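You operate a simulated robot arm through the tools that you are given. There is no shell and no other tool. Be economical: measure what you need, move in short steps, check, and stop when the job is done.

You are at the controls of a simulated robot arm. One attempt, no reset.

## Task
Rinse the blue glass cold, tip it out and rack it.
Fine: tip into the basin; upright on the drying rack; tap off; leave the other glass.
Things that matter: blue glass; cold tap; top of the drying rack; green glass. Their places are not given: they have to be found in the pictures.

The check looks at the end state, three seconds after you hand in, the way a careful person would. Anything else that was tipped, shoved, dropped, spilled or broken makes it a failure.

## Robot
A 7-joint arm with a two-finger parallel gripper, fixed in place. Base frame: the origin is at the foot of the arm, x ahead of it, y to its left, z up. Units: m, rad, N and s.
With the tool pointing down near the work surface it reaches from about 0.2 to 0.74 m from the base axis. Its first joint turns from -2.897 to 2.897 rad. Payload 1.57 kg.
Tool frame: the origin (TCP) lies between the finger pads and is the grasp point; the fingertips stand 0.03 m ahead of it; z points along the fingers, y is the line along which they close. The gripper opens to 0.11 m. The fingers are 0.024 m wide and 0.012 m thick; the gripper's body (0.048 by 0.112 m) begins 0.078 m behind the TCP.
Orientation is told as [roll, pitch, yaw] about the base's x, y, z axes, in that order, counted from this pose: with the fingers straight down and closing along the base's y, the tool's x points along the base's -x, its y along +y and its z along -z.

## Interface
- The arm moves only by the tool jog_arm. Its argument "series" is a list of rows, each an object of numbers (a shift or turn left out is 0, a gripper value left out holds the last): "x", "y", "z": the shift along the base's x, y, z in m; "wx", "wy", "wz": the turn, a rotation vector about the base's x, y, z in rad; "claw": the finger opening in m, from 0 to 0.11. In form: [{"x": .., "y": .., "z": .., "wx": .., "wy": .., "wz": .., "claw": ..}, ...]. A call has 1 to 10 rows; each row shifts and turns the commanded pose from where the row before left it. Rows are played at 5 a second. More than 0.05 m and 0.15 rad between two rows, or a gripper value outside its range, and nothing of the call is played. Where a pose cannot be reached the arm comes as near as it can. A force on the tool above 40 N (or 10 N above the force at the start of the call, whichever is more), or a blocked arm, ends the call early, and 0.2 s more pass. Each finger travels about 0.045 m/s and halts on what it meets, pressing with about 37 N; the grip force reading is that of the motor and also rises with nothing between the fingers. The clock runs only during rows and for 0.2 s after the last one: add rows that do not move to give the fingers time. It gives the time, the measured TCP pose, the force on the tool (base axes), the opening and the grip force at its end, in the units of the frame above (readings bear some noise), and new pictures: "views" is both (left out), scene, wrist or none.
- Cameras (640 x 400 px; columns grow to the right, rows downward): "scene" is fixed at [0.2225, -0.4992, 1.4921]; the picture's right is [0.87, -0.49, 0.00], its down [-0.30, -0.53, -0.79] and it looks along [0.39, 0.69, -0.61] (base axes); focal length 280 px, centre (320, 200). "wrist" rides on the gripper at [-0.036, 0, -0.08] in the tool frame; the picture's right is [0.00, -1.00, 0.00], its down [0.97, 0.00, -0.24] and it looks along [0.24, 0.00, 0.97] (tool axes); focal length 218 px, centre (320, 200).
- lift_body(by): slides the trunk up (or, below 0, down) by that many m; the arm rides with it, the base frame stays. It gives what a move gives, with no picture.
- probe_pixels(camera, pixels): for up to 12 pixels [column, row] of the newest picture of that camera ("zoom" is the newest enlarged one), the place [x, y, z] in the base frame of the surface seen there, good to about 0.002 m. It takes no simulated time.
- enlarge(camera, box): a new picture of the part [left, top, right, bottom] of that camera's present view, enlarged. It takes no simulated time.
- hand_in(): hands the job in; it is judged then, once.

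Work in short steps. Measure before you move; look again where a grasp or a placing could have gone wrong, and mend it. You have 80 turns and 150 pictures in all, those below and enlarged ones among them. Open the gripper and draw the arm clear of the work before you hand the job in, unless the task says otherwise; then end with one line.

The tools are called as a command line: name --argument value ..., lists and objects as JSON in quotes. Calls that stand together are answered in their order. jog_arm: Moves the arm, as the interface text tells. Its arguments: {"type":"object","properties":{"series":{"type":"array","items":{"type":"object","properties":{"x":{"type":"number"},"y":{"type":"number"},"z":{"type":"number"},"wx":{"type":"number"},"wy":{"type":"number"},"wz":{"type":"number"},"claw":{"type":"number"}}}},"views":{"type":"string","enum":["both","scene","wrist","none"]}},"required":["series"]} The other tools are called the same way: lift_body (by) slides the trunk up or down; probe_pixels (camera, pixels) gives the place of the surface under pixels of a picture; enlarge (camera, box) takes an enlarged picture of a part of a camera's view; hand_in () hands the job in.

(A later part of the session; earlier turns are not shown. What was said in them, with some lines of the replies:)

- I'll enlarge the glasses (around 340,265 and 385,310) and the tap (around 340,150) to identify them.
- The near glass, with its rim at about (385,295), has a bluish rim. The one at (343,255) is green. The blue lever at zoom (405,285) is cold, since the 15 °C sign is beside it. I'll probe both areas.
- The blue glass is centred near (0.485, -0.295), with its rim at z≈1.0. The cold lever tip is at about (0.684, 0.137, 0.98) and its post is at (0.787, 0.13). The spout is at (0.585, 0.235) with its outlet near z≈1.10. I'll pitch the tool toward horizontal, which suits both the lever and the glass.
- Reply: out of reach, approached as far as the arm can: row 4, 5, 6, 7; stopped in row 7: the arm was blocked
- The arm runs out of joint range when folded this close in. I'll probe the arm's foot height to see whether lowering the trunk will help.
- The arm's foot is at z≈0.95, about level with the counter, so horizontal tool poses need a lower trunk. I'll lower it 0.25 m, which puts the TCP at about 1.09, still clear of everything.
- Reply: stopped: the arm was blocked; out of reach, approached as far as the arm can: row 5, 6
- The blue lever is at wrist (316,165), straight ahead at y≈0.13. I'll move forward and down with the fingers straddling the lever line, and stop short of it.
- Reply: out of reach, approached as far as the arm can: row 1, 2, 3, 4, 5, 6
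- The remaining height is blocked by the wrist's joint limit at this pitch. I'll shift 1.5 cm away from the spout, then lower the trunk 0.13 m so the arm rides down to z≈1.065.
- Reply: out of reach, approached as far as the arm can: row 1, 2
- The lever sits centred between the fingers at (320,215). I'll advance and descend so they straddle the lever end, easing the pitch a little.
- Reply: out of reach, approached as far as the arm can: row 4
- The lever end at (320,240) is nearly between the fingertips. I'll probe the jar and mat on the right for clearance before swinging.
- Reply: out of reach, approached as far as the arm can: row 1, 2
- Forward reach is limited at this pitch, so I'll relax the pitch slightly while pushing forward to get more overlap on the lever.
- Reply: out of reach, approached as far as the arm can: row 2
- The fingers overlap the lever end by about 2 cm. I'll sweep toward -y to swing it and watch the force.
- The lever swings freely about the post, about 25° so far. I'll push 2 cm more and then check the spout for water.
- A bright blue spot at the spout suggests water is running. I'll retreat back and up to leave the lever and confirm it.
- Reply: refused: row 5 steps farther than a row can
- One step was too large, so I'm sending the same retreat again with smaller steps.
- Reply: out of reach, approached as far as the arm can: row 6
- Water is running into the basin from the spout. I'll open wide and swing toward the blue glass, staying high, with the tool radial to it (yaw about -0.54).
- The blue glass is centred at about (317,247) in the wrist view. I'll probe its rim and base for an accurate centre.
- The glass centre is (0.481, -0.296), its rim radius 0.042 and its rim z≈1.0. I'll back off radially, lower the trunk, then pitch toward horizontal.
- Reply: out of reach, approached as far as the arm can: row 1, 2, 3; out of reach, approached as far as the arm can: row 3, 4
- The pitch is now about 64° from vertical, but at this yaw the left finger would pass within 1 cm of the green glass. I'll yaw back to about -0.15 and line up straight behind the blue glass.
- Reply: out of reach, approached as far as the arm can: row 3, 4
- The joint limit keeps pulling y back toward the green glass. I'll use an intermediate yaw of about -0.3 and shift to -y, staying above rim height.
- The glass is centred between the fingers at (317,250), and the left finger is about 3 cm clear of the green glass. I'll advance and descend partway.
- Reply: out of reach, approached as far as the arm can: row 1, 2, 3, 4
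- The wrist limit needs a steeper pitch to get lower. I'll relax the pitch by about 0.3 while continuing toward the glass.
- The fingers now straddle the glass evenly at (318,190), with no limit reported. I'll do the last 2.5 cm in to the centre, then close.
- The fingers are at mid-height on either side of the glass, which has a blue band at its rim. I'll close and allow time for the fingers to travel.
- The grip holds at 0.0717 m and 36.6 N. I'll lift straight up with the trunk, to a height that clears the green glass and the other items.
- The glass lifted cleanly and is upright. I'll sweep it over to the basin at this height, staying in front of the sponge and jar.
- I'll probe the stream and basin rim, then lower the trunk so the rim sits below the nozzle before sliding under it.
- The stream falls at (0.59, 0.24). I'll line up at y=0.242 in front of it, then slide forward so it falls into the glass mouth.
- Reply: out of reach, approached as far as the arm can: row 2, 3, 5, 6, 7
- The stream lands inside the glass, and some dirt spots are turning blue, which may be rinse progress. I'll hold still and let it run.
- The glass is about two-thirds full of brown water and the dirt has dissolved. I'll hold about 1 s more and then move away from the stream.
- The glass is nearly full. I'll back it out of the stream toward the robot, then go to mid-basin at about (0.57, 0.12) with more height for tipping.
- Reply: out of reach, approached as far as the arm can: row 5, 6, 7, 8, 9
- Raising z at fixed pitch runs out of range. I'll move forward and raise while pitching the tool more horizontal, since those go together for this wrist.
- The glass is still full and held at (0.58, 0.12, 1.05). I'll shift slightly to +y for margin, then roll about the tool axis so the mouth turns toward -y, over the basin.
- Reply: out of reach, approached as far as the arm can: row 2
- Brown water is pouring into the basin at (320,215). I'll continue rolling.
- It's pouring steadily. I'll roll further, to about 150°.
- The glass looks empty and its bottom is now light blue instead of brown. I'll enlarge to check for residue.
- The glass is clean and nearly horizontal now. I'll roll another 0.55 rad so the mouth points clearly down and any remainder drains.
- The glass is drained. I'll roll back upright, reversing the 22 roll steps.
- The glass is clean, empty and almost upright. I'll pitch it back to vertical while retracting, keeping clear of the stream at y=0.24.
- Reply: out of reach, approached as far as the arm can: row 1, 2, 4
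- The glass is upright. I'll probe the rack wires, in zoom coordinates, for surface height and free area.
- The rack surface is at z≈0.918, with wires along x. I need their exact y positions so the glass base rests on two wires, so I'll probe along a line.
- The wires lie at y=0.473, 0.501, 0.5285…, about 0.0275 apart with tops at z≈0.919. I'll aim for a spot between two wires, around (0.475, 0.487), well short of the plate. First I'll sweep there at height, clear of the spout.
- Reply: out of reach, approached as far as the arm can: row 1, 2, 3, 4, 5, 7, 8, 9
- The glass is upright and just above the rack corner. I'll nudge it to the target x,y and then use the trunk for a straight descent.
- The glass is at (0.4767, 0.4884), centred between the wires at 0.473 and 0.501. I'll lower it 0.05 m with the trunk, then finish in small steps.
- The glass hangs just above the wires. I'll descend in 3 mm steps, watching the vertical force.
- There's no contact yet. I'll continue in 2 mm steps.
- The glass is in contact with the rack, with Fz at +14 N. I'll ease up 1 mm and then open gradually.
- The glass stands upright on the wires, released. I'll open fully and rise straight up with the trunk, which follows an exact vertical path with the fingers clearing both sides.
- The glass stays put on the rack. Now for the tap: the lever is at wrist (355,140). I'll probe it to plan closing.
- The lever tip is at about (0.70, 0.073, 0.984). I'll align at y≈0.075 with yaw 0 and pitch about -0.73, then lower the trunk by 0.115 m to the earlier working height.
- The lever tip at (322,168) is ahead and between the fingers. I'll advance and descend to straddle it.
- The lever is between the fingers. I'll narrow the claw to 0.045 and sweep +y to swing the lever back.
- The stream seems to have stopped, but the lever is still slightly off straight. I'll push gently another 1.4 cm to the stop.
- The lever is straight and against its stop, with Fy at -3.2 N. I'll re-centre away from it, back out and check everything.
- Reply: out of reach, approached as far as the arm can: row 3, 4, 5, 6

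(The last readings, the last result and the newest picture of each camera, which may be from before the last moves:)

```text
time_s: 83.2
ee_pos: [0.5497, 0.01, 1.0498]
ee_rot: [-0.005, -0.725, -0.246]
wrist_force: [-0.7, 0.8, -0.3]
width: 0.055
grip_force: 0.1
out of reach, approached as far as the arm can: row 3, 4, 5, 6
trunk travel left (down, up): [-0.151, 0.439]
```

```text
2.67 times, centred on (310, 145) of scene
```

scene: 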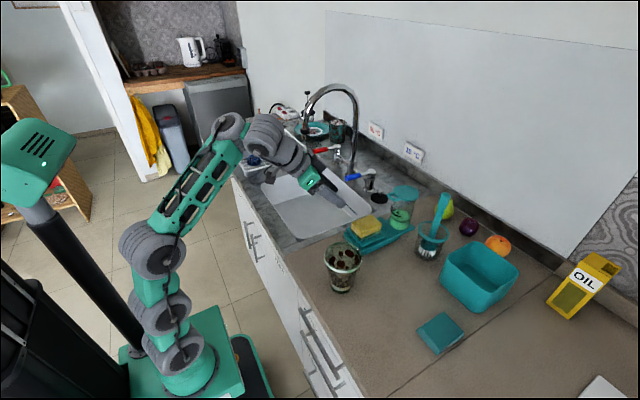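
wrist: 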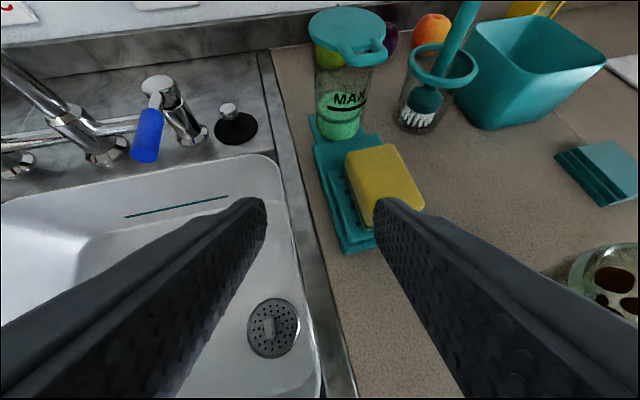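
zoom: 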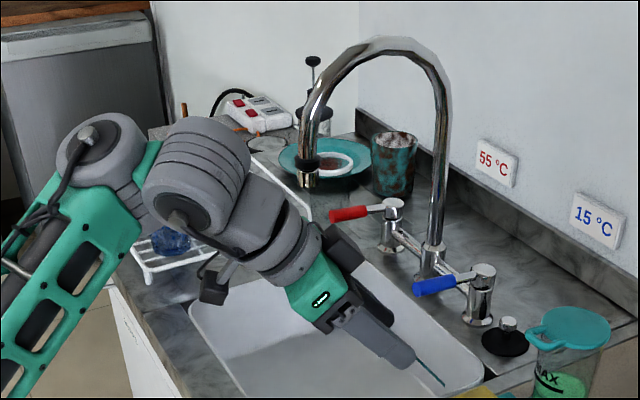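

The tap is off: there's no blue glow at the nozzle and the lever is straight. I'll raise the arm clear with the trunk, retract it with the gripper open, and take a last look at the rack.

lift_body --by 0.25

jog_arm --series '[{"x": -0.03, "wy": 0.1, "claw": 0.11}, {"x": -0.03, "wy": 0.1}, {"x": -0.03, "wy": 0.1}, {"x": -0.03, "wy": 0.1}, {"x": -0.03, "wy": 0.1}, {"x": -0.03, "y": -0.03}, {"y": -0.04}, {"y": -0.04}, {}]'

enlarge --camera "scene" --box '[210, 90, 330, 200]'

```text
time_s: 85.8
ee_pos: [0.5506, 0.0107, 1.299]
ee_rot: [-0.007, -0.725, -0.242]
wrist_force: [-0.6, -0.4, 0.8]
width: 0.0549
grip_force: 0.1
trunk travel left (down, up): [-0.401, 0.189]
```

```text
time_s: 87.8
ee_pos: [0.3683, -0.1341, 1.1683]
ee_rot: [-0.111, -0.303, -0.191]
wrist_force: [-0.1, 0.8, 0.2]
width: 0.1097
grip_force: 0.1
out of reach, approached as far as the arm can: row 1, 2, 3, 4, 5
trunk travel left (down, up): [-0.401, 0.189]
```

scene: 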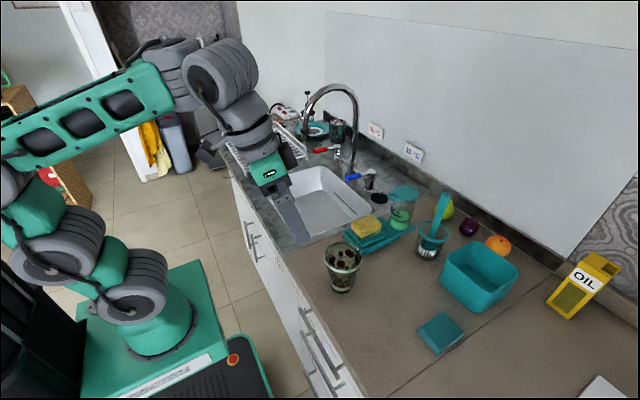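
wrist: 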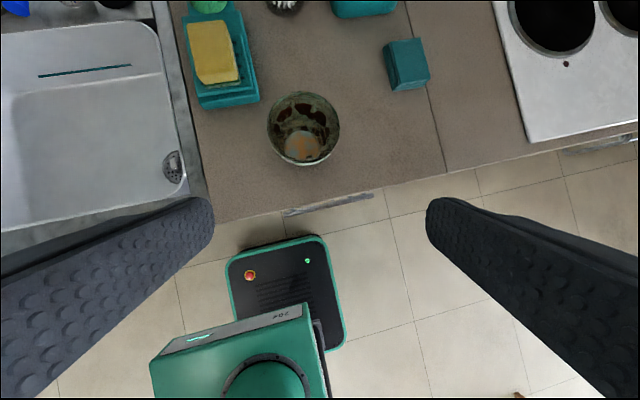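

```text
3.64 times, centred on (270, 145) of scene
```

zoom: 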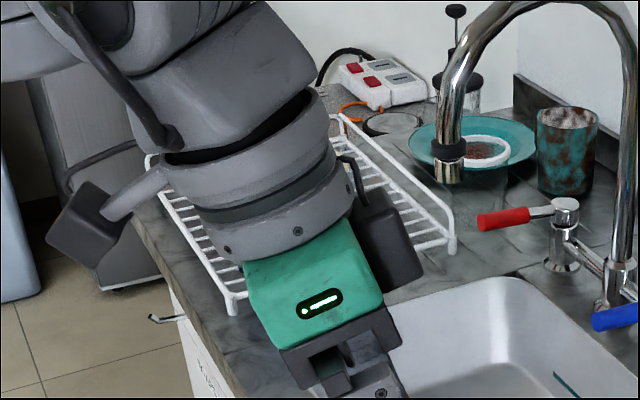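

The arm is hiding the rack from the scene camera, so I'll raise it and shift it aside to confirm the glass.

lift_body --by 0.16

jog_arm --series '[{"y": -0.04}, {"y": -0.04}, {}]' --views "scene"

enlarge --camera "scene" --box '[210, 90, 400, 300]'

```text
time_s: 89.6
ee_pos: [0.3684, -0.1333, 1.3278]
ee_rot: [-0.112, -0.301, -0.189]
wrist_force: [0.2, 0.8, -0.4]
width: 0.1101
grip_force: 0.1
trunk travel left (down, up): [-0.561, 0.029]
```

```text
time_s: 90.4
ee_pos: [0.3675, -0.2147, 1.3281]
ee_rot: [-0.112, -0.304, -0.19]
wrist_force: [0.0, 0.4, -0.3]
width: 0.1099
grip_force: 0.1
trunk travel left (down, up): [-0.561, 0.029]
```

scene: 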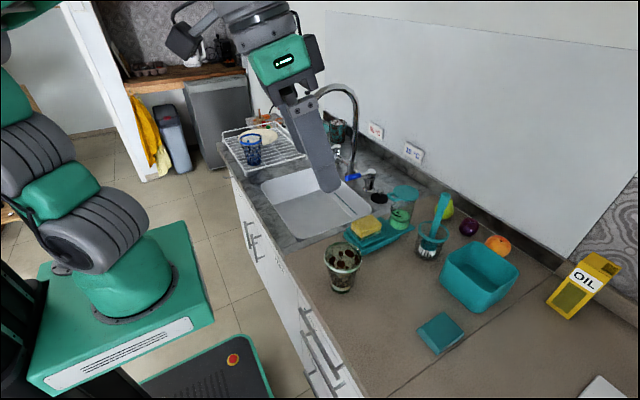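

```text
1.90 times, centred on (305, 195) of scene
```

zoom: 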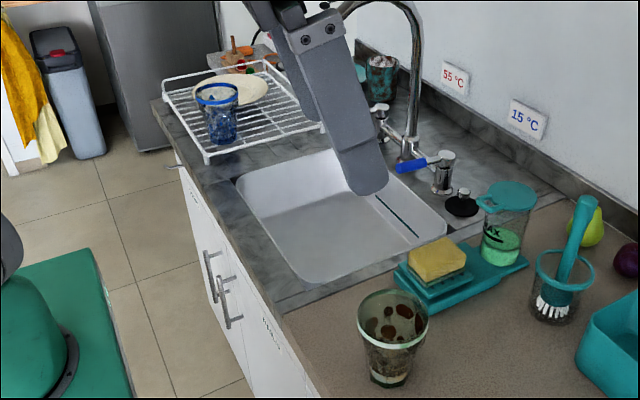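

The blue glass stands upright and clean on the rack, the tap is off, and the green glass hasn't been touched. The arm is clear with the gripper open, so I'm handing in.

hand_in

```text
The job is handed in.
```

I rinsed the blue glass under the cold tap, tipped it out into the basin and stood it upright on the drying rack. The tap is off, and I left the green glass where it was.
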